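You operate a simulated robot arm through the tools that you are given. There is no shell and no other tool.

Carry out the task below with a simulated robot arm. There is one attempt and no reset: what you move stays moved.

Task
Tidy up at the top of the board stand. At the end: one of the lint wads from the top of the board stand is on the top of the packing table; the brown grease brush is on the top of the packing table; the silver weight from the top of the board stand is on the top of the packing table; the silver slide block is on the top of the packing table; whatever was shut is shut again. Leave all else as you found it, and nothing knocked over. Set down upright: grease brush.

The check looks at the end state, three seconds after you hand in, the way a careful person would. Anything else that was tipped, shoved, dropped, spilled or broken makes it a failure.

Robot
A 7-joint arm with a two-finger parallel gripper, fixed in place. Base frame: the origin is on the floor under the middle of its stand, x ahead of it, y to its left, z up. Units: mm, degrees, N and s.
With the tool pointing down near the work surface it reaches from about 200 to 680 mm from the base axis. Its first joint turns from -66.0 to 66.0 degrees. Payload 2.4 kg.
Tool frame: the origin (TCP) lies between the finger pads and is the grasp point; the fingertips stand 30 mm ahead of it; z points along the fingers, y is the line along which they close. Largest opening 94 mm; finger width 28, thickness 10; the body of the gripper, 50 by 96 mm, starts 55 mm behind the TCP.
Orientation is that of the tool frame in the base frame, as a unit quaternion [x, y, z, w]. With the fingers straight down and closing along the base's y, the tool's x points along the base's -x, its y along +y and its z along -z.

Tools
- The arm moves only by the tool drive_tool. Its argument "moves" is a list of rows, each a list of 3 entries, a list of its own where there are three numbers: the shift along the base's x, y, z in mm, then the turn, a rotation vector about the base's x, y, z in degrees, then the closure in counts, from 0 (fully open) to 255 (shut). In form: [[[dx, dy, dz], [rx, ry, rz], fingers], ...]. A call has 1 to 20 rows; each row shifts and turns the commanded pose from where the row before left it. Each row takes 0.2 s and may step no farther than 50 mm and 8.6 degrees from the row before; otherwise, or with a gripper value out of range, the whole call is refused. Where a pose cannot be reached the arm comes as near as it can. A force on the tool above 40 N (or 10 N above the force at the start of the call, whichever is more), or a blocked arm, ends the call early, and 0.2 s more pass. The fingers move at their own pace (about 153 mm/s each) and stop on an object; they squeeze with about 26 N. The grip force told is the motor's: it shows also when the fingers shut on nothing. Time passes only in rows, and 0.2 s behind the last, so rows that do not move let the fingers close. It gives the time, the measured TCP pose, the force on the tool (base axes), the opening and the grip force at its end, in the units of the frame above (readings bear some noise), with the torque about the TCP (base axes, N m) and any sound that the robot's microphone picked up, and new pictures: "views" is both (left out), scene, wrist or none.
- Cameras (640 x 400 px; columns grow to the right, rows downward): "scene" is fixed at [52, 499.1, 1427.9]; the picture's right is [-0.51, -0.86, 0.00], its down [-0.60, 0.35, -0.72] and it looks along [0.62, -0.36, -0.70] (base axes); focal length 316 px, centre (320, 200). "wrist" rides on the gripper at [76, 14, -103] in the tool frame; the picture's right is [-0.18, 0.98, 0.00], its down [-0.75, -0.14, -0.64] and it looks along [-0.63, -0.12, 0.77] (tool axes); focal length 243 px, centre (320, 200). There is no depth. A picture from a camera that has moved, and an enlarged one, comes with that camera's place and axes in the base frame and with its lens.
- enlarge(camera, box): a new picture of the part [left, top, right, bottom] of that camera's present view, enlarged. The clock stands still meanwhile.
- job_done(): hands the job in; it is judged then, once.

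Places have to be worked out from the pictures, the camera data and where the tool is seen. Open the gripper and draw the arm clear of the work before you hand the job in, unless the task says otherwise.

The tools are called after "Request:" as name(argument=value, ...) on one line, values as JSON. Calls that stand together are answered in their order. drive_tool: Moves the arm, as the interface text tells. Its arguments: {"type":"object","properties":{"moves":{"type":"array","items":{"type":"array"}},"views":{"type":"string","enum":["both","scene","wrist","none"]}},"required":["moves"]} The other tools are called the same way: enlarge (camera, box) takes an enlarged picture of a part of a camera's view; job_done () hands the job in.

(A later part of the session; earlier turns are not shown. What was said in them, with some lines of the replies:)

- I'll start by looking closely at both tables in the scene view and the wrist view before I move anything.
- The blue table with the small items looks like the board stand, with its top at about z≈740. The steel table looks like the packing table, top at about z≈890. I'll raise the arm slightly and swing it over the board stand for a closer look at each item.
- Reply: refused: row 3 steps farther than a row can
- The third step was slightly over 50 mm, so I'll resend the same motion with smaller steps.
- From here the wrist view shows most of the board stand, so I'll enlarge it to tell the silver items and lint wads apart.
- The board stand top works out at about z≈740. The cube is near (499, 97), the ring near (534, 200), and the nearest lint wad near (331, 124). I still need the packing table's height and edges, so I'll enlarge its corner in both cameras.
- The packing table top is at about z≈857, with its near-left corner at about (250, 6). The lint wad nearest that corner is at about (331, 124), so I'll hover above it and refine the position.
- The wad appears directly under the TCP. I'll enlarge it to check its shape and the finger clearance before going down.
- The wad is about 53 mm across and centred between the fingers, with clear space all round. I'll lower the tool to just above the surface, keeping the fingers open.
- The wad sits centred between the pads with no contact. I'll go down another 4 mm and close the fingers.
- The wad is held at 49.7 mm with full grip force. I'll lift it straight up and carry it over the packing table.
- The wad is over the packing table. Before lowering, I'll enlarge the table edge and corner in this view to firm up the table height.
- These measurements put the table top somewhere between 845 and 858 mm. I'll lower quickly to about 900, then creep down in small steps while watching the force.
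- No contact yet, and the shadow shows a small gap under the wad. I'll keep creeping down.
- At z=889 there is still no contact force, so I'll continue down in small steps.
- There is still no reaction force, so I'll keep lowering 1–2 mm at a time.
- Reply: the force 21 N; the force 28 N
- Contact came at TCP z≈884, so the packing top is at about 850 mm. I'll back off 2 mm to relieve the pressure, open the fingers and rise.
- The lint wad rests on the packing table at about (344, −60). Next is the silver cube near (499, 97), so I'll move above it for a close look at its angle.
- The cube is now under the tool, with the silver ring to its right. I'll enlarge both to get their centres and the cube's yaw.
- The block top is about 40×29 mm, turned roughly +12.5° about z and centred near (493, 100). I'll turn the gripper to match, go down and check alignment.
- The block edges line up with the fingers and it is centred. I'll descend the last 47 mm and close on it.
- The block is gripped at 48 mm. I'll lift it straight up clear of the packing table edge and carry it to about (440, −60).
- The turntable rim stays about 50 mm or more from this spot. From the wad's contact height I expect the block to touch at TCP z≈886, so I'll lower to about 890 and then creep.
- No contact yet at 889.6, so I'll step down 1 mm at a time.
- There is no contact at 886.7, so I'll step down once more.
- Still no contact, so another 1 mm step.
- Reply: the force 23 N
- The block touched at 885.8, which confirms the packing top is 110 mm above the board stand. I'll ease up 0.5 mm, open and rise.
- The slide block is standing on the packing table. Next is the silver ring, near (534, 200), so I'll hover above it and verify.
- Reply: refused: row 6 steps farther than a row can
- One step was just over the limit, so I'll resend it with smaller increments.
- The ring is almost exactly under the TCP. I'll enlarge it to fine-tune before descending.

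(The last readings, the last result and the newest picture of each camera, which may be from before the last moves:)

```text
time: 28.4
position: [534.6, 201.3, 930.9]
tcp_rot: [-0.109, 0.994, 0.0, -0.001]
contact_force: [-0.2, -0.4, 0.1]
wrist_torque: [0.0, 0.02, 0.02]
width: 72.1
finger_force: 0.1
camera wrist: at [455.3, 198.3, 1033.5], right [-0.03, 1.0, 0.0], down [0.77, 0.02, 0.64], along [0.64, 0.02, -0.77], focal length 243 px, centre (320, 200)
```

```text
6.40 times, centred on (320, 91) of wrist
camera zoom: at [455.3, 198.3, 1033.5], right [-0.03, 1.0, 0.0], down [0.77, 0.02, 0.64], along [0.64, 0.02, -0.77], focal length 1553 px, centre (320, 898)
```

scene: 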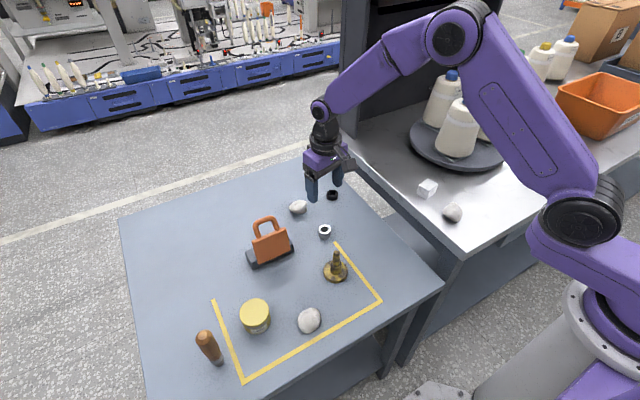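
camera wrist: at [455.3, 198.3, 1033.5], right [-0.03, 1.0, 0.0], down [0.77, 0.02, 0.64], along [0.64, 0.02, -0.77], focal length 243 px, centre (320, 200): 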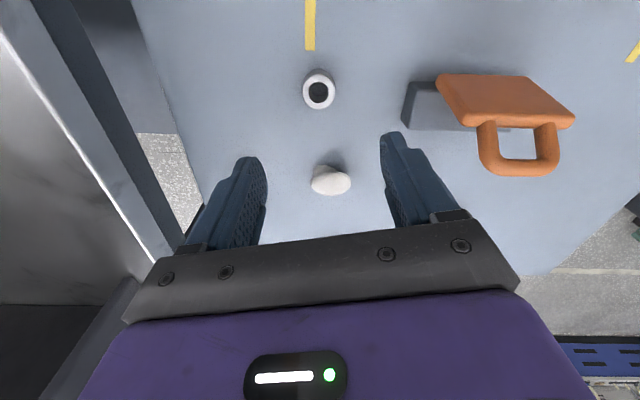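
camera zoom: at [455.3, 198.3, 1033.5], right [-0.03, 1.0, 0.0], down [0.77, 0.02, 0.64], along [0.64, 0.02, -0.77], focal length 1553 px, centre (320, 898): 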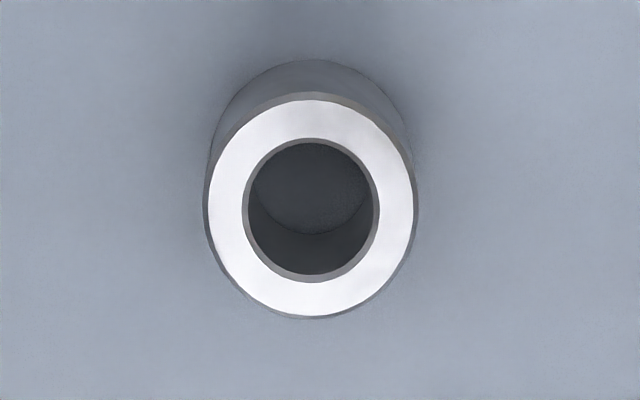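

The ring is about 35 mm across, centred roughly 2 mm nearer and 1 mm to the right. I'll correct for that, descend with the fingers at 72 mm and grip it.

Request:
drive_tool(moves=[[[-2, -1, -40], [0, 0, 0], 60], [[0, 0, -45], [0, 0, 0], 60], [[0, 0, -40], [0, 0, 0], 60], [[0, 0, -20], [0, 0, 0], 60], [[0, 0, -8], [0, 0, 0], 60], [[0, 0, 0], [0, 0, 0], 60]], views="both")

```text
time: 29.8
position: [532.2, 200.8, 778.7]
tcp_rot: [-0.109, 0.994, 0.0, -0.001]
contact_force: [-0.1, -0.6, -0.1]
wrist_torque: [-0.03, 0.01, 0.03]
width: 72.0
finger_force: 0.0
camera wrist: at [453.5, 196.8, 880.7], right [-0.03, 1.0, 0.0], down [0.77, 0.02, 0.64], along [0.64, 0.02, -0.77], focal length 243 px, centre (320, 200)
```

scene: 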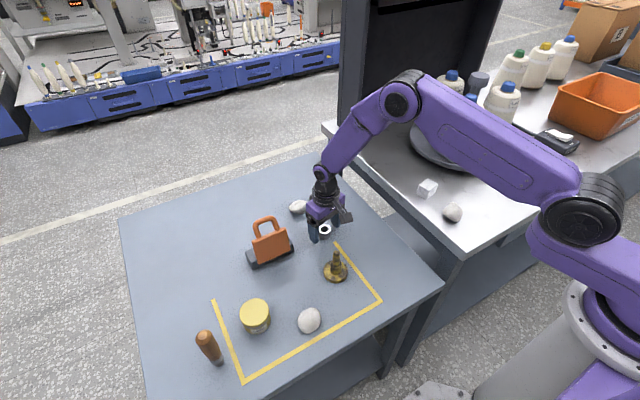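
wrist: 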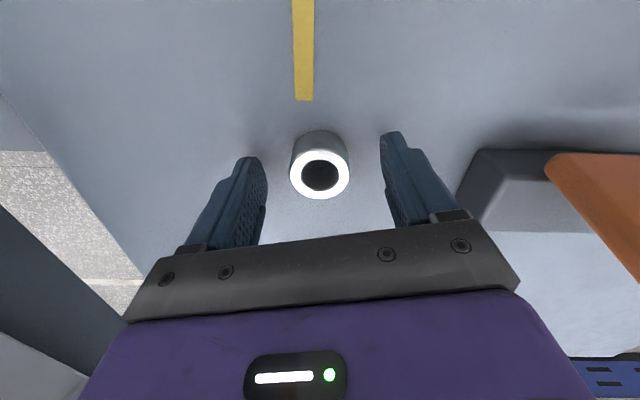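

The ring is centred between the pads and nothing is touching. I'll go down 5 mm and close.

Request:
drive_tool(moves=[[[0, 0, -5], [0, 0, 0], 60], [[0, 0, 0], [0, 0, 0], 60], [[0, 0, 0], [0, 0, 0], 140], [[0, 0, 0], [0, 0, 0], 255], [[0, 0, 0], [0, 0, 0], 255], [[0, 0, 0], [0, 0, 0], 255]], views="wrist")

```text
time: 31.2
position: [532.2, 199.9, 773.4]
tcp_rot: [-0.109, 0.994, 0.0, 0.0]
contact_force: [-0.4, 0.6, 0.3]
wrist_torque: [0.0, -0.04, 0.0]
width: 35.0
finger_force: 26.0
camera wrist: at [453.3, 196.8, 876.1], right [-0.03, 1.0, 0.0], down [0.77, 0.03, 0.64], along [0.64, 0.02, -0.77], focal length 243 px, centre (320, 200)
```

wrist: 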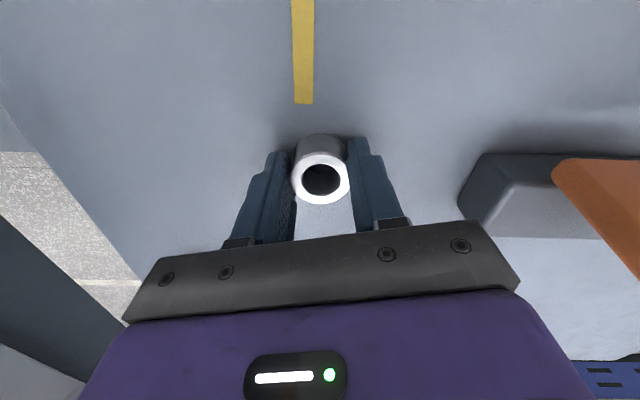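

The ring is held at 35 mm. I'll lift it and carry it to about (530, −57), clear of the block and the turntable.

Request:
drive_tool(moves=[[[0, 0, 15], [0, 0, 0], 255], [[0, 0, 40], [0, 0, 0], 255], [[0, 0, 48], [0, 0, 0], 255], [[0, 0, 48], [0, 0, 0], 255], [[0, 0, 16], [0, 0, 0], 255], [[0, -43, 0], [0, 0, 0], 255], [[0, -43, 0], [0, 0, 0], 255], [[0, -43, 0], [0, 0, 0], 255], [[0, -43, 0], [0, 0, 0], 255], [[0, -43, 0], [0, 0, 0], 255], [[0, -42, 0], [0, 0, 0], 255], [[0, 0, 0], [0, 0, 0], 255]], views="both")

```text
time: 33.8
position: [532.9, -58.2, 939.3]
tcp_rot: [-0.109, 0.994, 0.0, 0.0]
contact_force: [0.3, 0.1, -1.5]
wrist_torque: [0.02, 0.03, -0.01]
width: 35.2
finger_force: 25.8
camera wrist: at [453.6, -61.8, 1042.2], right [-0.03, 1.0, 0.0], down [0.77, 0.03, 0.64], along [0.64, 0.02, -0.77], focal length 243 px, centre (320, 200)
```

scene: 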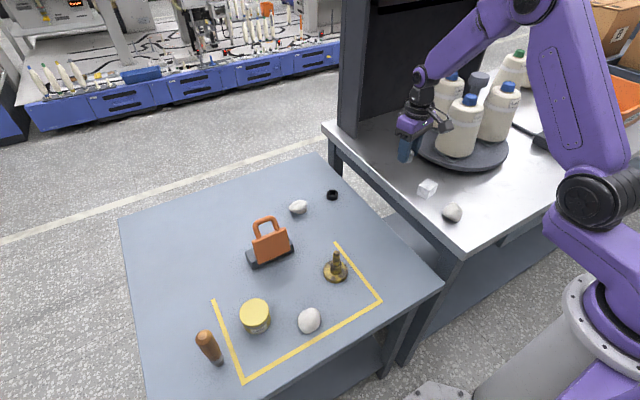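
wrist: 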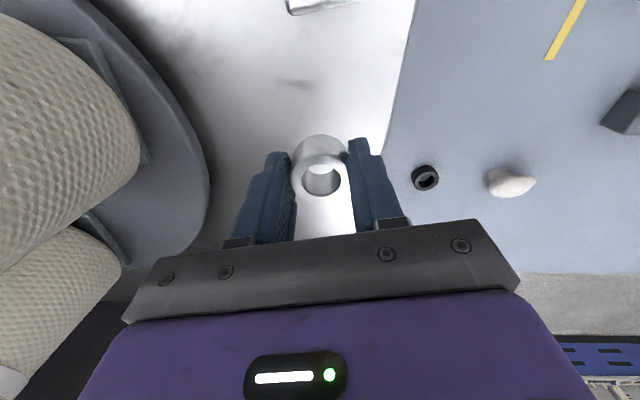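

There is about 45 mm to the turntable rim, which is enough. I'll lower to about 886 and then creep to contact, expected at about 883.5.

Request:
drive_tool(moves=[[[0, 0, -30], [0, 0, 0], 255], [[0, 0, -15], [0, 0, 0], 255], [[0, 0, -6], [0, 0, 0], 255], [[0, 0, -2], [0, 0, 0], 255], [[0, 0, 0], [0, 0, 0], 255]], views="none")

```text
time: 35.0
position: [531.6, -57.0, 887.6]
tcp_rot: [-0.109, 0.994, 0.0, 0.0]
contact_force: [-0.5, -0.3, -1.0]
wrist_torque: [0.03, 0.0, 0.01]
width: 35.0
finger_force: 26.2
```

No contact at 887.6, so I'll step down 2 mm more.

Request:
drive_tool(moves=[[[0, 0, -1], [0, 0, 0], 255], [[0, 0, -1], [0, 0, 0], 255], [[0, 0, 0], [0, 0, 0], 255]], views="none")

```text
time: 35.8
position: [531.0, -58.0, 884.4]
tcp_rot: [-0.109, 0.994, 0.0, 0.0]
contact_force: [-0.4, -0.1, -0.8]
wrist_torque: [0.04, 0.0, 0.0]
width: 34.9
finger_force: 26.3
```

At 884.4 there is still no force, so I'll take another 1 mm.

Request:
drive_tool(moves=[[[0, 0, -1], [0, 0, 0], 255], [[0, 0, 0], [0, 0, 0], 255]], views="none")

```text
time: 36.4
position: [532.2, -57.6, 883.4]
tcp_rot: [-0.109, 0.994, 0.001, 0.001]
contact_force: [-0.6, -0.5, -1.3]
wrist_torque: [0.02, -0.02, 0.02]
width: 35.0
finger_force: 25.9
```

The TCP is at 883.4 without contact, so one more 1 mm step.

Request:
drive_tool(moves=[[[0, 0, -1], [0, 0, 0], 255], [[0, 0, 0], [0, 0, 0], 255]], views="wrist")

```text
time: 37.0
position: [532.4, -57.8, 883.6]
tcp_rot: [-0.109, 0.994, 0.0, 0.0]
contact_force: [-2.9, -0.5, 6.7]
wrist_torque: [0.02, 0.1, 0.02]
width: 34.7
finger_force: 26.2
camera wrist: at [453.1, -60.7, 986.1], right [-0.03, 1.0, 0.0], down [0.77, 0.02, 0.64], along [0.64, 0.02, -0.77], focal length 243 px, centre (320, 200)
```

wrist: 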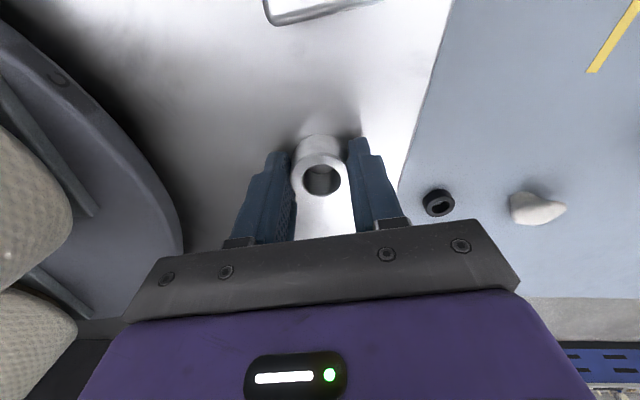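

The ring touched down at 883.6 with light contact. I'll open the fingers partway, which is enough to clear it, and rise.

Request:
drive_tool(moves=[[[0, 0, 0], [0, 0, 0], 150], [[0, 0, 0], [0, 0, 0], 100], [[0, 0, 0], [0, 0, 0], 60], [[0, 0, 0], [0, 0, 0], 60], [[0, 0, 20], [0, 0, 0], 60], [[0, 0, 45], [0, 0, 0], 60], [[0, 0, 45], [0, 0, 0], 60], [[0, 0, 0], [0, 0, 0], 60]], views="both")

```text
time: 38.8
position: [531.7, -58.0, 993.8]
tcp_rot: [-0.109, 0.994, 0.001, 0.0]
contact_force: [0.4, 0.3, -0.9]
wrist_torque: [0.0, 0.0, 0.02]
width: 71.8
finger_force: 0.1
camera wrist: at [452.8, -61.4, 1095.6], right [-0.03, 1.0, 0.0], down [0.77, 0.03, 0.64], along [0.64, 0.02, -0.77], focal length 243 px, centre (320, 200)
```

scene: 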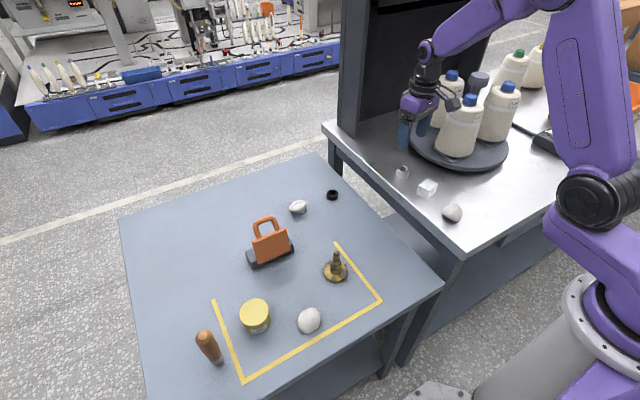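
wrist: 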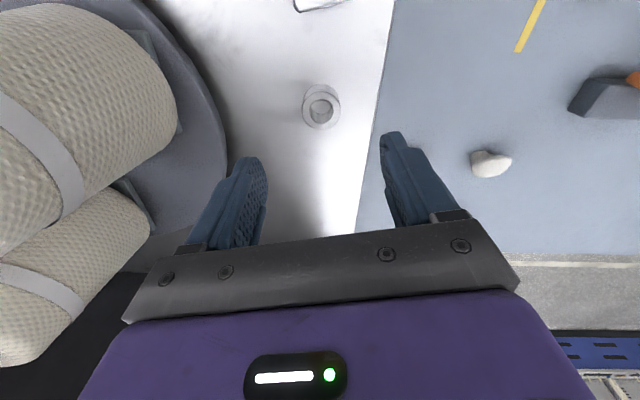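

The ring is down, and I'll check it as I leave. Then I'll swing around at a safe height of about z≈1000 to the grease brush near (354, 564), turning the gripper with the arm.

Request:
enlarge(camera="wrist", box=[270, 60, 400, 142])

Request:
drive_tool(moves=[[[-44, 20, 5], [0, 0, 0], 60], [[-44, 20, 0], [0, 0, 0], 60], [[-44, 20, 0], [0, 0, 0], 60], [[-4, 45, 0], [0, 0, 7.5], 60], [[-4, 45, 0], [0, 0, 7.5], 60], [[-4, 45, 0], [0, 0, 7.5], 60], [[-4, 45, 0], [0, 0, 7.5], 60], [[-4, 45, 0], [0, 0, 7.5], 60], [[-4, 45, 0], [0, 0, 7.5], 60], [[0, 45, 0], [0, 0, 0], 60], [[0, 45, 0], [0, 0, 0], 60], [[0, 45, 0], [0, 0, 0], 60], [[0, 0, 0], [0, 0, 0], 60]], views="both")

```text
4.88 times, centred on (335, 101) of wrist
camera zoom: at [452.8, -61.4, 1095.6], right [-0.03, 1.0, 0.0], down [0.77, 0.03, 0.64], along [0.64, 0.02, -0.77], focal length 1184 px, centre (247, 683)
```

zoom: 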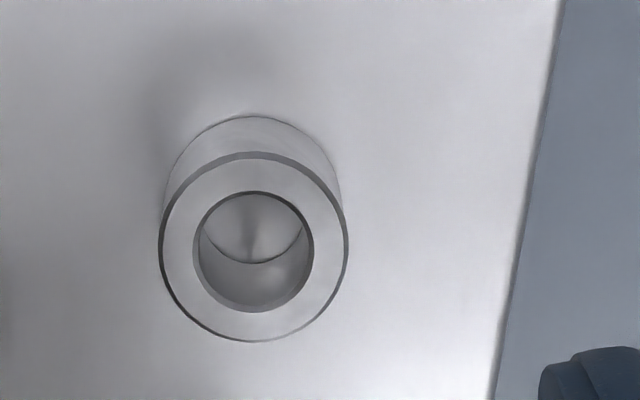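

```text
time: 41.6
position: [376.1, 407.9, 998.0]
tcp_rot: [-0.48, 0.877, 0.0, 0.0]
contact_force: [-0.2, 0.5, 0.4]
wrist_torque: [0.0, 0.01, 0.02]
width: 71.9
finger_force: 0.1
camera wrist: at [322.1, 351.4, 1100.7], right [-0.73, 0.68, 0.0], down [0.52, 0.56, 0.64], along [0.44, 0.47, -0.77], focal length 243 px, centre (320, 200)
```

scene: 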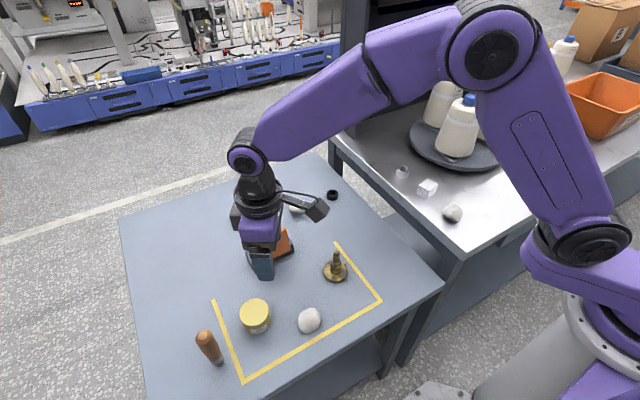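
wrist: 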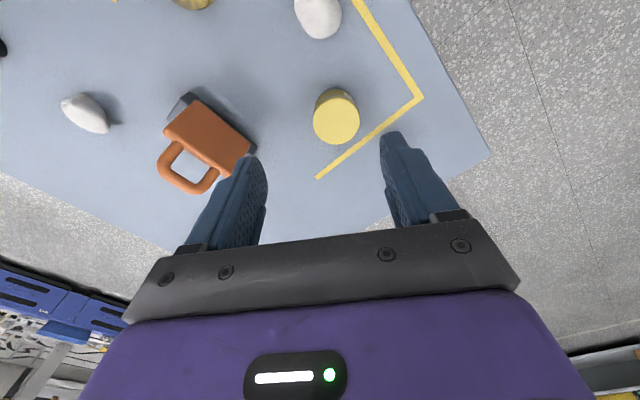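

The ring stands upright on the packing table. The brush is hidden behind the right finger in this view, so I'll continue to directly above it, staying high.

Request:
drive_tool(moves=[[[-5, 39, 0], [0, 0, 0], 60], [[-5, 39, 0], [0, 0, 0], 60], [[-6, 39, 0], [0, 0, 0], 60], [[-6, 36, 0], [0, 0, 0], 60], [[0, 0, 0], [0, 0, 0], 60]], views="both")

```text
time: 42.8
position: [355.4, 560.4, 997.4]
tcp_rot: [-0.48, 0.877, 0.0, -0.001]
contact_force: [0.3, -0.9, 0.5]
wrist_torque: [-0.02, 0.02, -0.05]
width: 71.9
finger_force: 0.1
camera wrist: at [300.8, 503.2, 1100.4], right [-0.73, 0.68, 0.0], down [0.52, 0.56, 0.64], along [0.44, 0.47, -0.77], focal length 243 px, centre (320, 200)
```

scene: 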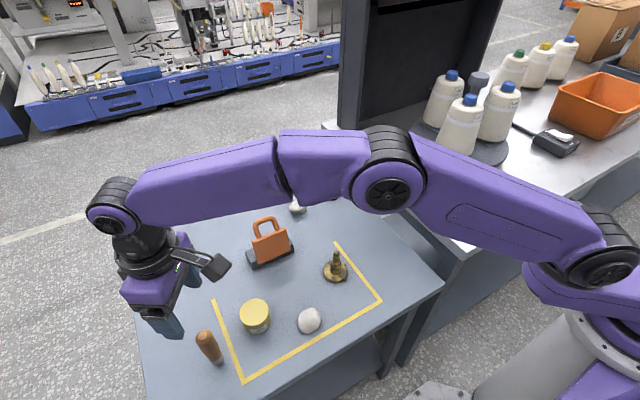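
wrist: 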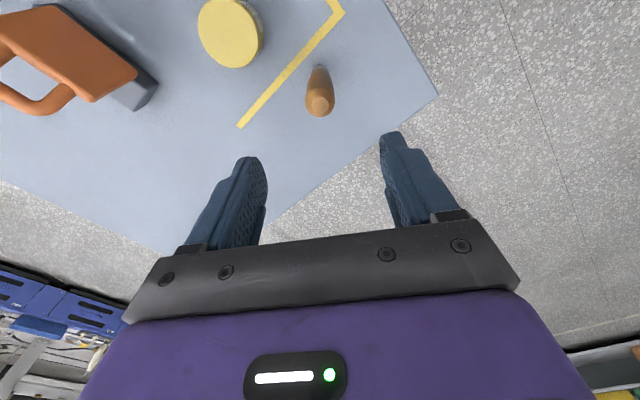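

The arm reaches the brush comfortably and it is nearly under the TCP. I'll enlarge both views to measure its axis and height.

Request:
enlarge(camera="wrist", box=[260, 40, 380, 115])

Request:
enlarge(camera="scene", box=[170, 320, 250, 370])

```text
5.33 times, centred on (320, 78) of wrist
camera zoom: at [300.8, 503.2, 1100.4], right [-0.73, 0.68, 0.0], down [0.52, 0.56, 0.64], along [0.44, 0.47, -0.77], focal length 1294 px, centre (320, 853)
```

zoom: 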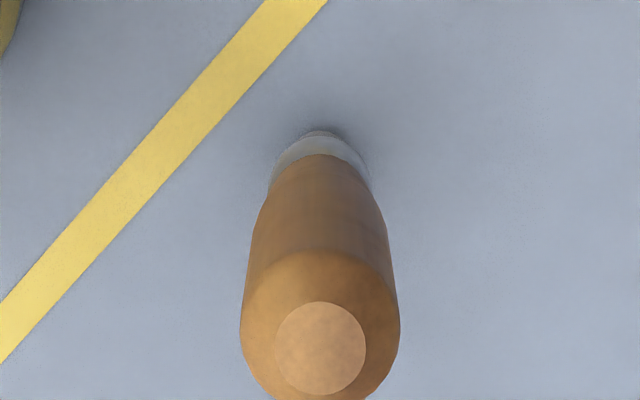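

```text
8.00 times, centred on (210, 345) of scene
camera zoom: at [52.0, 499.1, 1427.9], right [-0.51, -0.86, 0.0], down [-0.6, 0.35, -0.72], along [0.62, -0.36, -0.7], focal length 2525 px, centre (1200, -960)
```

zoom: 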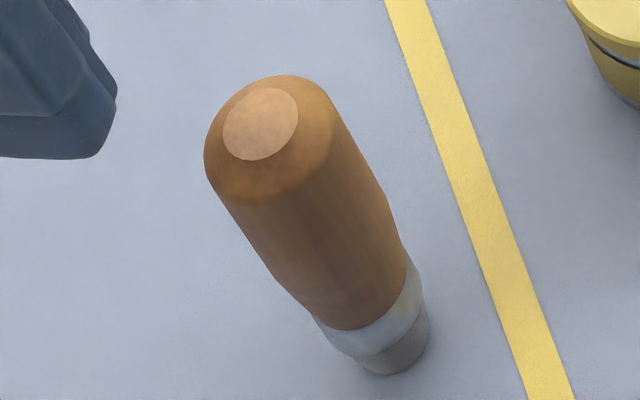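

The brush axis is near (354, 559), with its top at z≈874, a maximum width of about 29 mm and no lean. I'll centre on it and stop just above the top to verify.

Request:
drive_tool(moves=[[[-1.5, -1, -40], [0, 0, 0], 60], [[0, 0, -40], [0, 0, 0], 60], [[0, 0, 0], [0, 0, 0], 60]], views="both")

```text
time: 43.6
position: [352.5, 560.3, 916.7]
tcp_rot: [-0.482, 0.876, -0.001, 0.0]
contact_force: [0.5, 0.0, -0.7]
wrist_torque: [0.0, -0.02, 0.0]
width: 71.7
finger_force: 0.1
camera wrist: at [297.8, 502.1, 1019.9], right [-0.73, 0.68, 0.0], down [0.52, 0.56, 0.64], along [0.44, 0.47, -0.77], focal length 243 px, centre (320, 200)
```

scene: 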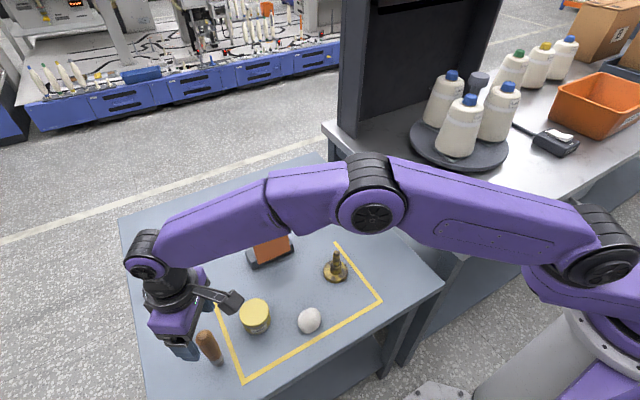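
wrist: 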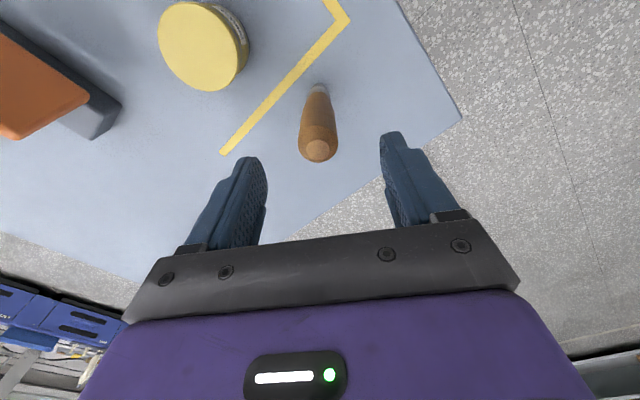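

The brush is centred between the open fingers. I'll lower so the pads straddle the handle, keeping the palm above the brush top.

Request:
drive_tool(moves=[[[0.5, -0.5, -30], [0, 0, 0], 60], [[0, 0, -30], [0, 0, 0], 60], [[0, 0, -22], [0, 0, 0], 60], [[0, 0, 0], [0, 0, 0], 60]], views="both")

```text
time: 44.6
position: [353.5, 559.0, 835.1]
tcp_rot: [-0.481, 0.877, -0.001, 0.0]
contact_force: [-1.1, -0.3, -0.5]
wrist_torque: [0.01, 0.02, -0.02]
width: 71.9
finger_force: 0.0
camera wrist: at [299.0, 501.2, 938.6], right [-0.73, 0.68, 0.0], down [0.52, 0.56, 0.64], along [0.44, 0.47, -0.77], focal length 243 px, centre (320, 200)
```

scene: 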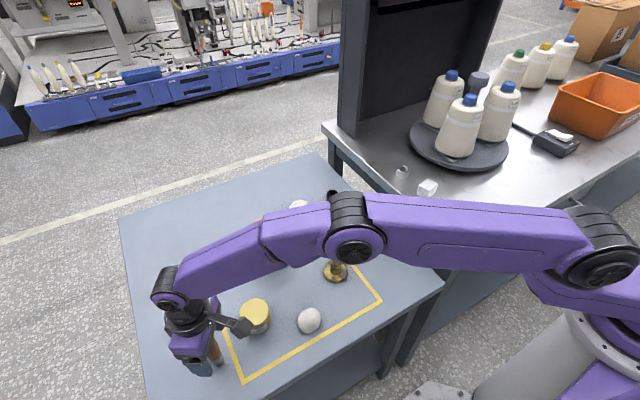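
wrist: 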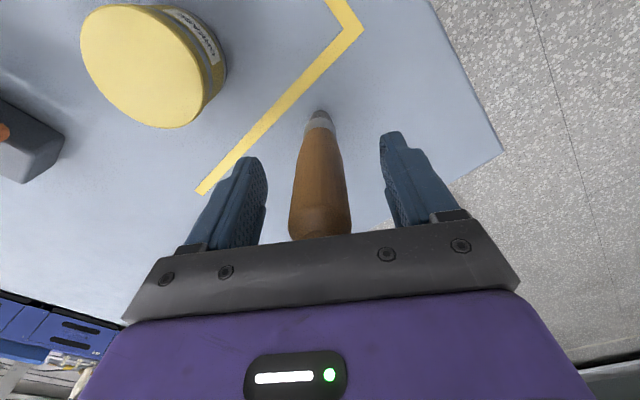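

The handle sits midway between the pads. I'll close in small stages so the brush isn't knocked.

Request:
drive_tool(moves=[[[0, 0, 0], [0, 0, 0], 120], [[0, 0, 0], [0, 0, 0], 155], [[0, 0, 0], [0, 0, 0], 170], [[0, 0, 0], [0, 0, 0], 185], [[0, 0, 0], [0, 0, 0], 255], [[0, 0, 0], [0, 0, 0], 255], [[0, 0, 0], [0, 0, 0], 255]], views="both")

```text
time: 46.2
position: [354.0, 559.0, 836.0]
tcp_rot: [-0.481, 0.877, 0.001, -0.001]
contact_force: [-0.2, 0.6, 0.7]
wrist_torque: [0.06, 0.08, -0.01]
width: 28.0
finger_force: 25.7
camera wrist: at [298.9, 501.2, 938.9], right [-0.73, 0.68, 0.0], down [0.52, 0.56, 0.64], along [0.44, 0.47, -0.77], focal length 243 px, centre (320, 200)
```

scene: 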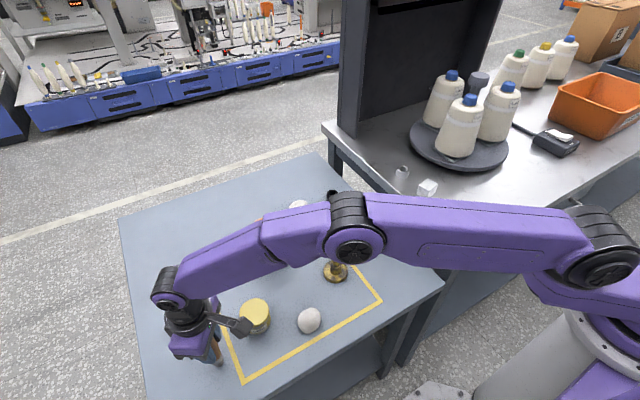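
wrist: 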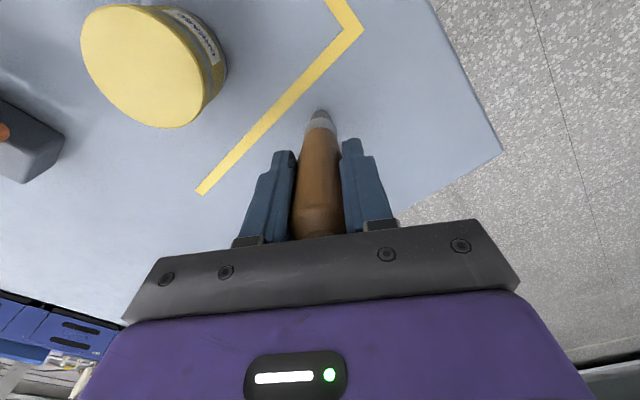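

The brush is held at 28 mm. I'll lift it gently straight up and check that it hangs vertical.

Request:
drive_tool(moves=[[[0, 0, 5], [0, 0, 0], 255], [[0, 0, 15], [0, 0, 0], 255], [[0, 0, 30], [0, 0, 0], 255], [[0, 0, 40], [0, 0, 0], 255], [[0, 0, 40], [0, 0, 0], 255], [[0, 0, 35], [0, 0, 0], 255], [[0, 0, 20], [0, 0, 0], 255], [[0, 0, 5], [0, 0, 0], 255], [[0, 0, 0], [0, 0, 0], 255]], views="both")

```text
time: 48.2
position: [352.7, 560.6, 1027.6]
tcp_rot: [-0.481, 0.877, 0.0, 0.0]
contact_force: [0.2, -0.6, -1.0]
wrist_torque: [0.01, -0.02, 0.01]
width: 27.7
finger_force: 26.0
camera wrist: at [298.2, 501.5, 1129.8], right [-0.73, 0.68, 0.0], down [0.52, 0.56, 0.64], along [0.44, 0.47, -0.77], focal length 243 px, centre (320, 200)
```

scene: 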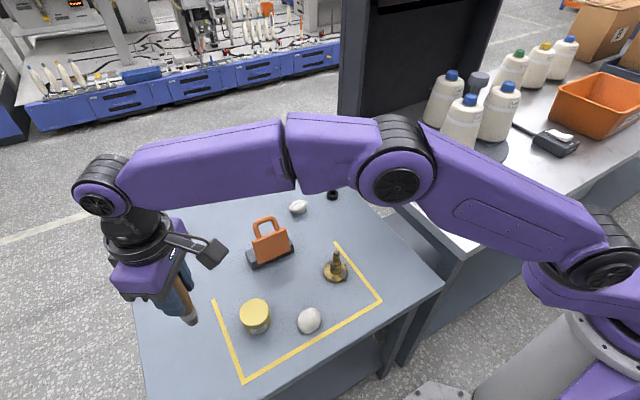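
wrist: 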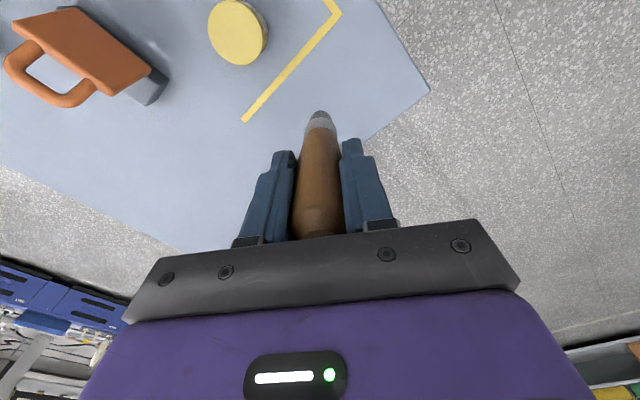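

The brush keeps the same attitude in the grip. I'll carry it smoothly back toward the packing table, unwinding the yaw on the way.

Request:
drive_tool(moves=[[[4, -25, 0], [0, 0, 0], 255], [[6, -38, 0], [0, 0, 0], 255], [[6, -38, 0], [0, 0, -4], 255], [[6, -38, 0], [0, 0, -6], 255], [[4, -38, 0], [0, 0, -7], 255], [[4, -38, 0], [0, 0, -7], 255], [[4, -38, 0], [0, 0, -7], 255], [[3, -38, 0], [0, 0, -7], 255], [[3, -38, 0], [0, 0, -7], 255], [[2, -38, 0], [0, 0, -7], 255], [[2, -38, 0], [0, 0, -5.5], 255], [[0, -38, 0], [0, 0, 0], 255], [[0, -38, 0], [0, 0, 0], 255], [[0, -38, 0], [0, 0, 0], 255], [[0, -25, 0], [0, 0, 0], 255], [[0, -15, 0], [0, 0, 0], 255], [[0, 0, 0], [0, 0, 0], 255]], views="both")

```text
time: 51.8
position: [397.8, -0.2, 1025.5]
tcp_rot: [0.0, 1.0, 0.0, -0.001]
contact_force: [0.1, 0.5, -0.9]
wrist_torque: [0.01, 0.01, -0.01]
width: 28.1
finger_force: 25.2
camera wrist: at [319.8, 13.2, 1128.4], right [0.18, 0.98, 0.0], down [0.75, -0.14, 0.64], along [0.63, -0.12, -0.77], focal length 243 px, centre (320, 200)
```

scene: 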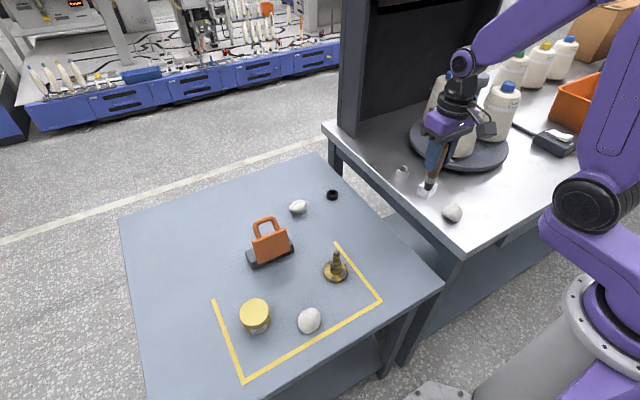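
wrist: 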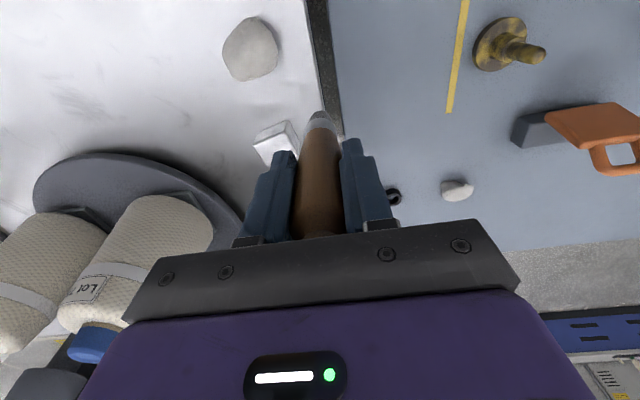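

The brush still hangs straight. I'll carry on to the clear area around (335, −150), passing well above the wad and the block.

Request:
drive_tool(moves=[[[-8, -20, 0], [0, 0, 0], 255], [[-15, -36, 0], [0, 0, 0], 255], [[-15, -36, 0], [0, 0, 0], 255], [[-15, -36, 0], [0, 0, 0], 255], [[-10, -22, 0], [0, 0, 0], 255], [[0, 0, 0], [0, 0, 0], 255]], views="both")

```text
time: 53.2
position: [333.5, -151.6, 1027.3]
tcp_rot: [-0.001, 1.0, -0.001, 0.0]
contact_force: [0.1, -0.1, -0.2]
wrist_torque: [-0.01, 0.0, 0.02]
width: 27.7
finger_force: 25.8
camera wrist: at [256.2, -136.9, 1128.7], right [0.18, 0.98, 0.0], down [0.75, -0.14, 0.64], along [0.63, -0.12, -0.77], focal length 243 px, centre (320, 200)
```

scene: 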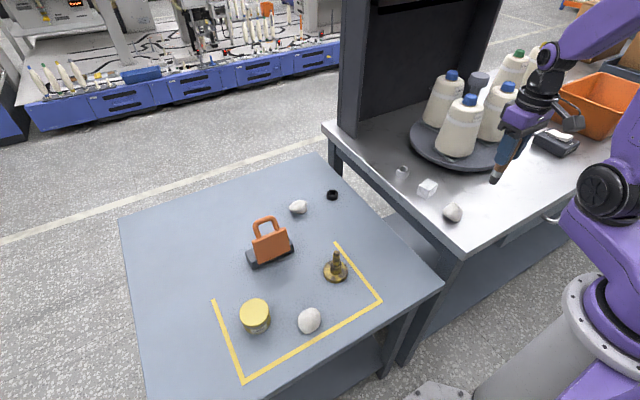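
wrist: 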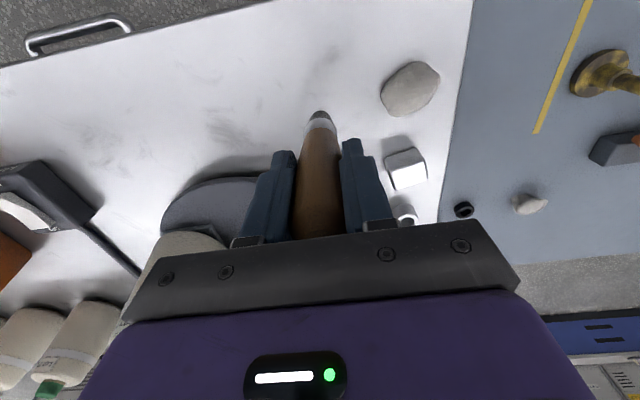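

The spot below is empty. I'll lower to about 951; contact is expected near TCP z≈946.

Request:
drive_tool(moves=[[[0, 0, -25], [0, 0, 0], 255], [[0, 0, -30], [0, 0, 0], 255], [[0, 0, -14], [0, 0, 0], 255], [[0, 0, -4], [0, 0, 0], 255], [[0, 0, -2], [0, 0, 0], 255], [[0, 0, 0], [0, 0, 0], 255]], views="both")

```text
time: 54.6
position: [334.1, -149.5, 951.5]
tcp_rot: [0.0, 1.0, 0.0, 0.0]
contact_force: [0.6, 0.6, -0.9]
wrist_torque: [0.01, -0.02, 0.0]
width: 27.7
finger_force: 26.2
camera wrist: at [256.2, -136.1, 1053.8], right [0.18, 0.98, 0.0], down [0.75, -0.14, 0.64], along [0.63, -0.12, -0.77], focal length 243 px, centre (320, 200)
```

scene: 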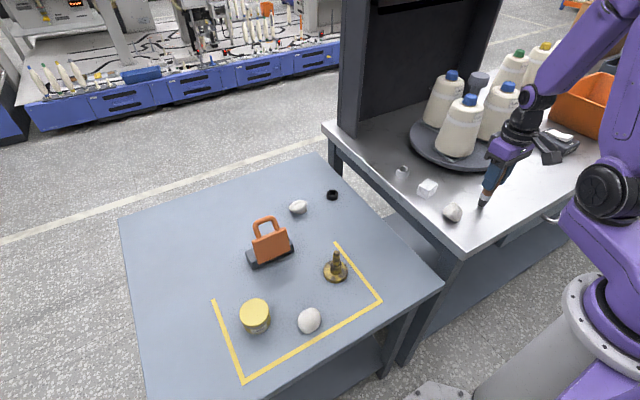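
wrist: 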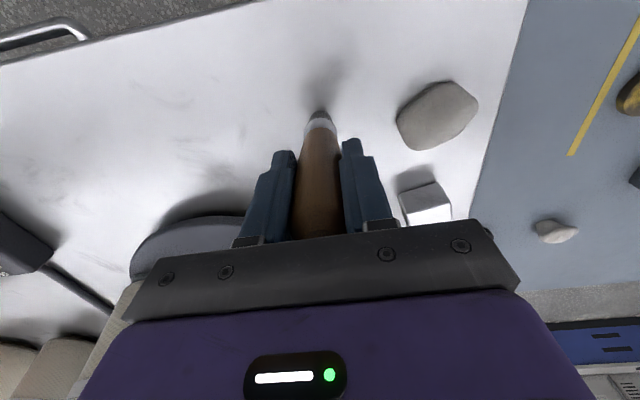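

There is no contact at 951.5. I'll check the brush's verticality close up before touching down, then step lower.

Request:
enlarge(camera="scene", box=[440, 130, 560, 220])

Request:
drive_tool(moves=[[[0, 0, -2], [0, 0, 0], 255], [[0, 0, -1], [0, 0, 0], 255], [[0, 0, 0], [0, 0, 0], 255]], views="none")

```text
4.44 times, centred on (500, 175) of scene
camera zoom: at [52.0, 499.1, 1427.9], right [-0.51, -0.86, 0.0], down [-0.6, 0.35, -0.72], along [0.62, -0.36, -0.7], focal length 1403 px, centre (-480, 311)
```

zoom: 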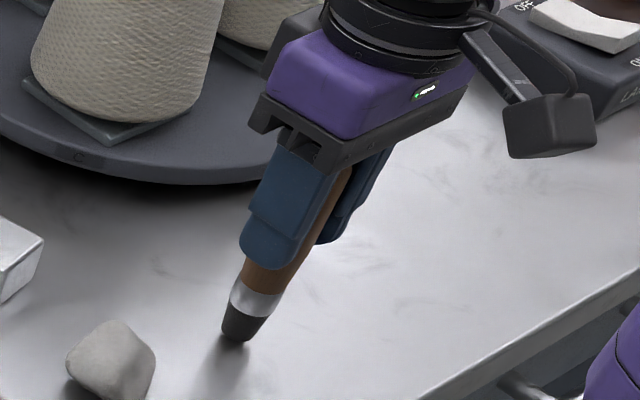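

```text
time: 55.4
position: [334.6, -149.7, 948.2]
tcp_rot: [0.001, 1.0, 0.0, 0.0]
contact_force: [-0.1, -0.2, -0.4]
wrist_torque: [0.02, 0.02, 0.05]
width: 27.6
finger_force: 25.7
```

The brush is in line with the fingers, so it is vertical. At 948.2 there is no contact, so I'll take 1 mm steps.

Request:
drive_tool(moves=[[[0, 0, -1], [0, 0, 0], 255], [[0, 0, 0], [0, 0, 0], 255]], views="none")

```text
time: 56.0
position: [333.3, -149.2, 947.1]
tcp_rot: [0.0, 1.0, -0.001, -0.001]
contact_force: [-0.2, -0.3, -0.5]
wrist_torque: [-0.02, -0.01, 0.01]
width: 27.5
finger_force: 25.4
```

No contact at 947.1, so another 1 mm.

Request:
drive_tool(moves=[[[0, 0, -1], [0, 0, 0], 255], [[0, 0, 0], [0, 0, 0], 255]], views="none")

```text
time: 56.6
position: [334.4, -149.3, 946.6]
tcp_rot: [0.0, 1.0, 0.0, 0.001]
contact_force: [-1.6, 2.7, 22.3]
wrist_torque: [0.35, 0.17, 0.0]
width: 27.3
finger_force: 25.9
```

The brush touched down at 946.6 with 22 N. I'll ease up slightly to relieve the load and look before releasing.

Request:
drive_tool(moves=[[[0, 0, 0.6], [0, 0, 0], 255], [[0, 0, 0], [0, 0, 0], 255]], views="both")

```text
time: 57.2
position: [334.6, -150.1, 945.6]
tcp_rot: [0.0, 1.0, 0.0, -0.001]
contact_force: [1.3, -0.3, 2.8]
wrist_torque: [-0.03, -0.14, -0.03]
width: 27.4
finger_force: 25.4
camera wrist: at [256.4, -136.2, 1049.0], right [0.18, 0.98, 0.0], down [0.75, -0.14, 0.64], along [0.63, -0.12, -0.77], focal length 243 px, centre (320, 200)
```

scene: 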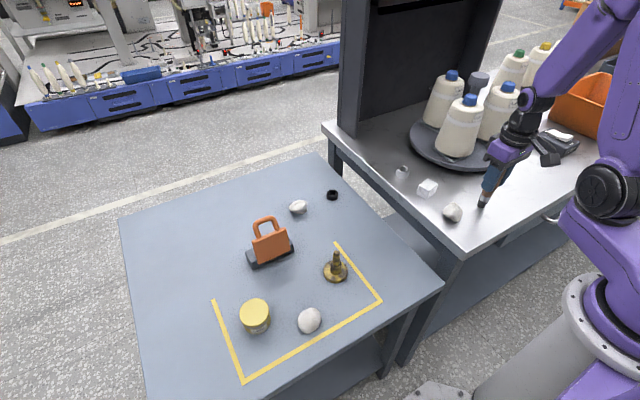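
wrist: 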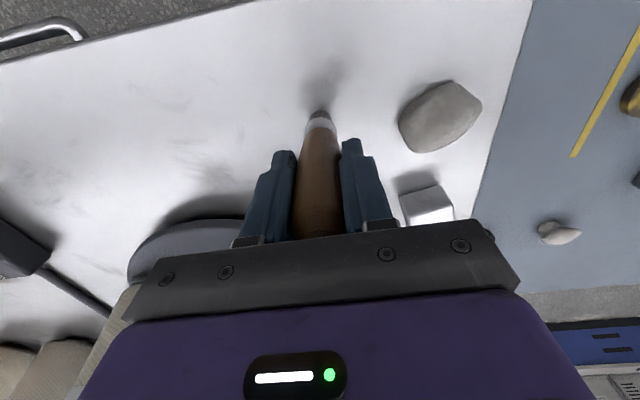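

The load is down to about 3 N and the brush is vertical. I'll release it in small steps, letting the fingers part evenly.

Request:
drive_tool(moves=[[[0, 0, 0], [0, 0, 0], 178], [[0, 0, 0], [0, 0, 0], 172], [[0, 0, 0], [0, 0, 0], 164], [[0, 0, 0], [0, 0, 0], 150], [[0, 0, 0], [0, 0, 0], 130], [[0, 0, 0], [0, 0, 0], 100], [[0, 0, 0], [0, 0, 0], 60], [[0, 0, 0], [0, 0, 0], 60]], views="both")

```text
time: 59.0
position: [333.7, -149.8, 946.9]
tcp_rot: [0.0, 1.0, 0.0, 0.0]
contact_force: [1.2, -0.3, -0.2]
wrist_torque: [0.03, 0.06, -0.02]
width: 71.9
finger_force: 0.1
camera wrist: at [256.3, -136.2, 1049.2], right [0.18, 0.98, 0.0], down [0.75, -0.14, 0.64], along [0.63, -0.12, -0.77], focal length 243 px, centre (320, 200)
```

scene: 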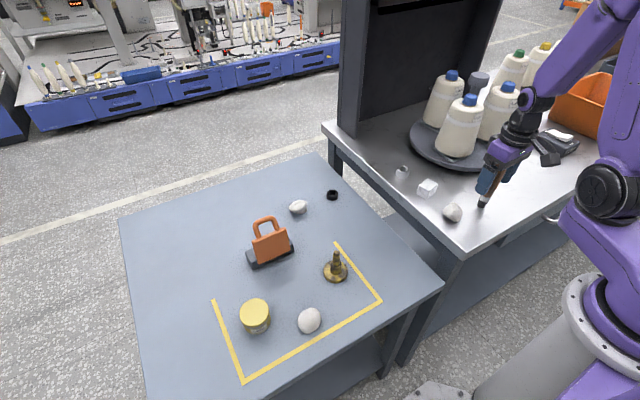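
wrist: 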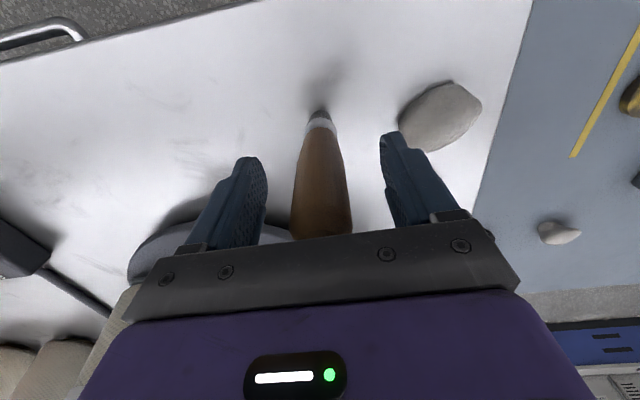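

The brush stands on its own between the open fingers. I'll rise straight up until well clear of it.

Request:
drive_tool(moves=[[[0, 0, 10], [0, 0, 0], 60], [[0, 0, 25], [0, 0, 0], 60], [[0, 0, 35], [0, 0, 0], 60], [[0, 0, 45], [0, 0, 0], 60], [[0, 0, 45], [0, 0, 0], 60], [[0, 0, 20], [0, 0, 0], 60], [[0, 0, 0], [0, 0, 0], 60]], views="both")

```text
time: 60.6
position: [334.3, -148.6, 1129.0]
tcp_rot: [-0.001, 1.0, 0.0, -0.001]
contact_force: [0.0, 0.2, -0.2]
wrist_torque: [-0.03, -0.01, -0.03]
width: 72.1
finger_force: 0.1
camera wrist: at [256.3, -136.3, 1230.0], right [0.18, 0.98, 0.0], down [0.75, -0.14, 0.64], along [0.63, -0.12, -0.77], focal length 243 px, centre (320, 200)
```

scene: 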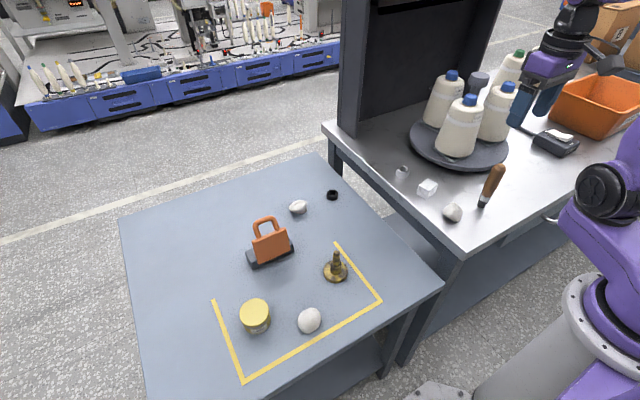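
wrist: 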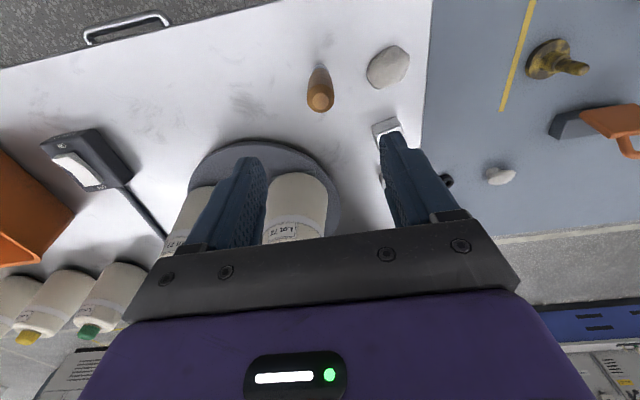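

All four items are now on the packing table. I'll enlarge both views to confirm they are standing properly and that nothing else moved or was missed.

Request:
enlarge(camera="scene", box=[380, 130, 540, 240])

Request:
enlarge(camera="scene", box=[180, 170, 420, 350])

Request:
enlarge(camera="scene", box=[480, 0, 640, 160])

Request:
enlarge(camera="wrist", box=[280, 30, 440, 130])

```text
3.64 times, centred on (460, 185) of scene
camera zoom: at [52.0, 499.1, 1427.9], right [-0.51, -0.86, 0.0], down [-0.6, 0.35, -0.72], along [0.62, -0.36, -0.7], focal length 1148 px, centre (-189, 254)
```

zoom: 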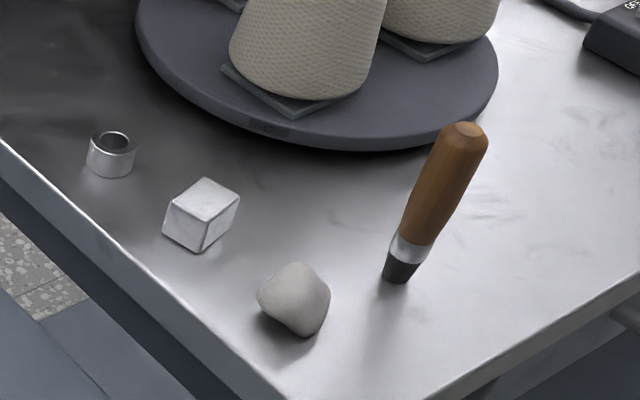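

```text
2.22 times, centred on (300, 260) of scene
camera zoom: at [52.0, 499.1, 1427.9], right [-0.51, -0.86, 0.0], down [-0.6, 0.35, -0.72], along [0.62, -0.36, -0.7], focal length 701 px, centre (364, 67)
```

zoom: 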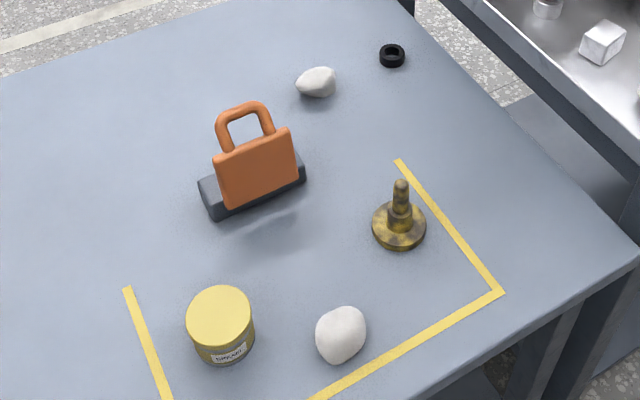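

```text
2.50 times, centred on (560, 80) of scene
camera zoom: at [52.0, 499.1, 1427.9], right [-0.51, -0.86, 0.0], down [-0.6, 0.35, -0.72], along [0.62, -0.36, -0.7], focal length 789 px, centre (-280, 500)
```

zoom: 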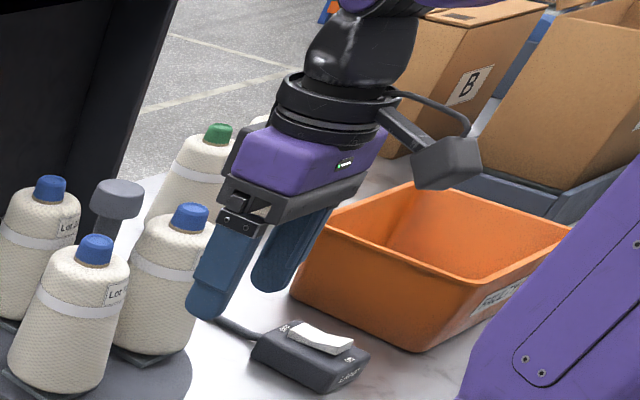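

```text
4.00 times, centred on (360, 80) of wrist
camera zoom: at [256.3, -136.3, 1230.0], right [0.18, 0.98, 0.0], down [0.75, -0.14, 0.64], along [0.63, -0.12, -0.77], focal length 970 px, centre (160, 680)
```

zoom: 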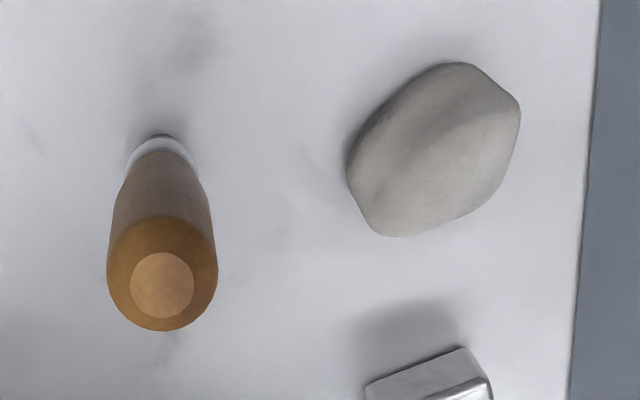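

The brush stands upright, the block, ring and wad rest flat on the packing table, and everything else is where it was. I'll open the gripper fully and move the arm back to about its starting pose, high and clear.

Request:
drive_tool(moves=[[[0, 0, 30], [0, 0, 0], 60], [[0, 35, 5], [0, 0, 0], 0], [[3, 40, 0], [0, 0, 0], 0], [[3, 40, 0], [0, 0, 0], 0], [[3, 21, 0], [0, 0, 0], 0], [[0, 0, 0], [0, 0, 0], 0], [[0, 0, 0], [0, 0, 0], 0], [[0, 0, 0], [0, 0, 0], 0]], views="both")

```text
time: 62.4
position: [344.6, -15.9, 1162.3]
tcp_rot: [0.001, 1.0, 0.001, 0.0]
contact_force: [0.3, 0.5, 0.1]
wrist_torque: [0.0, -0.02, -0.02]
width: 94.0
finger_force: 0.1
camera wrist: at [265.7, -1.5, 1264.6], right [0.18, 0.98, 0.0], down [0.75, -0.14, 0.64], along [0.63, -0.12, -0.77], focal length 243 px, centre (320, 200)
```

scene: 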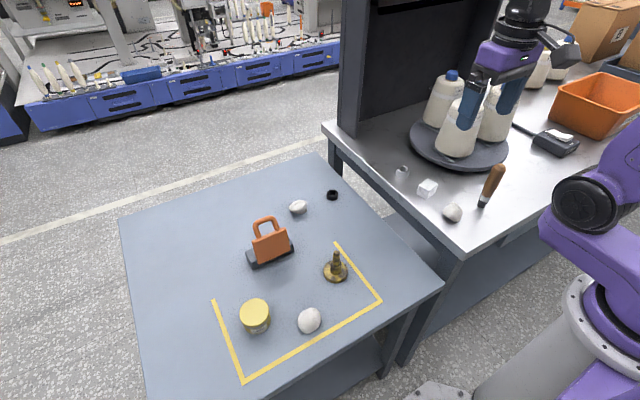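
wrist: 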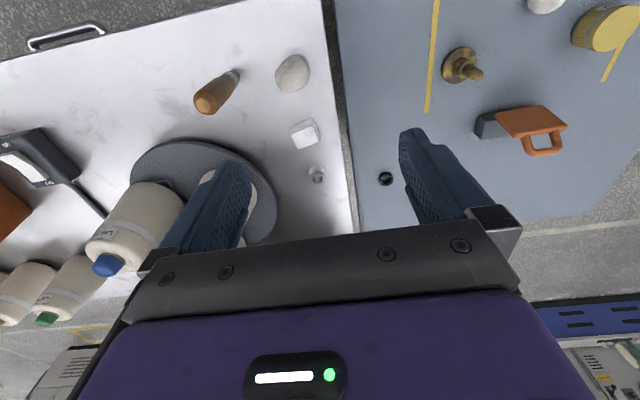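

The arm is clear with the gripper open. The wad, slide block, ring and upright brush are all on the packing table, the drawer is shut, and the other items look untouched, so I'm handing the job in.

Request:
job_done()

```text
The job is handed in.
```

I moved all four items from the board stand to the top of the packing table and handed the job in; I haven't seen the check's result.

- **Lint wad:** one wad, taken from near the board stand's corner, is on the packing table.
- **Silver slide block and silver weight:** both silver items are on the packing table. I took the rectangular block as the slide block and the ring as the weight. They were the only two silver items I could see on the board stand.
- **Grease brush:** it is standing upright on the packing table, bristle end down, as it stood before.

I never opened the drawer, and it is shut. The final pictures show nothing else moved or knocked over. The arm is drawn clear with the gripper open.
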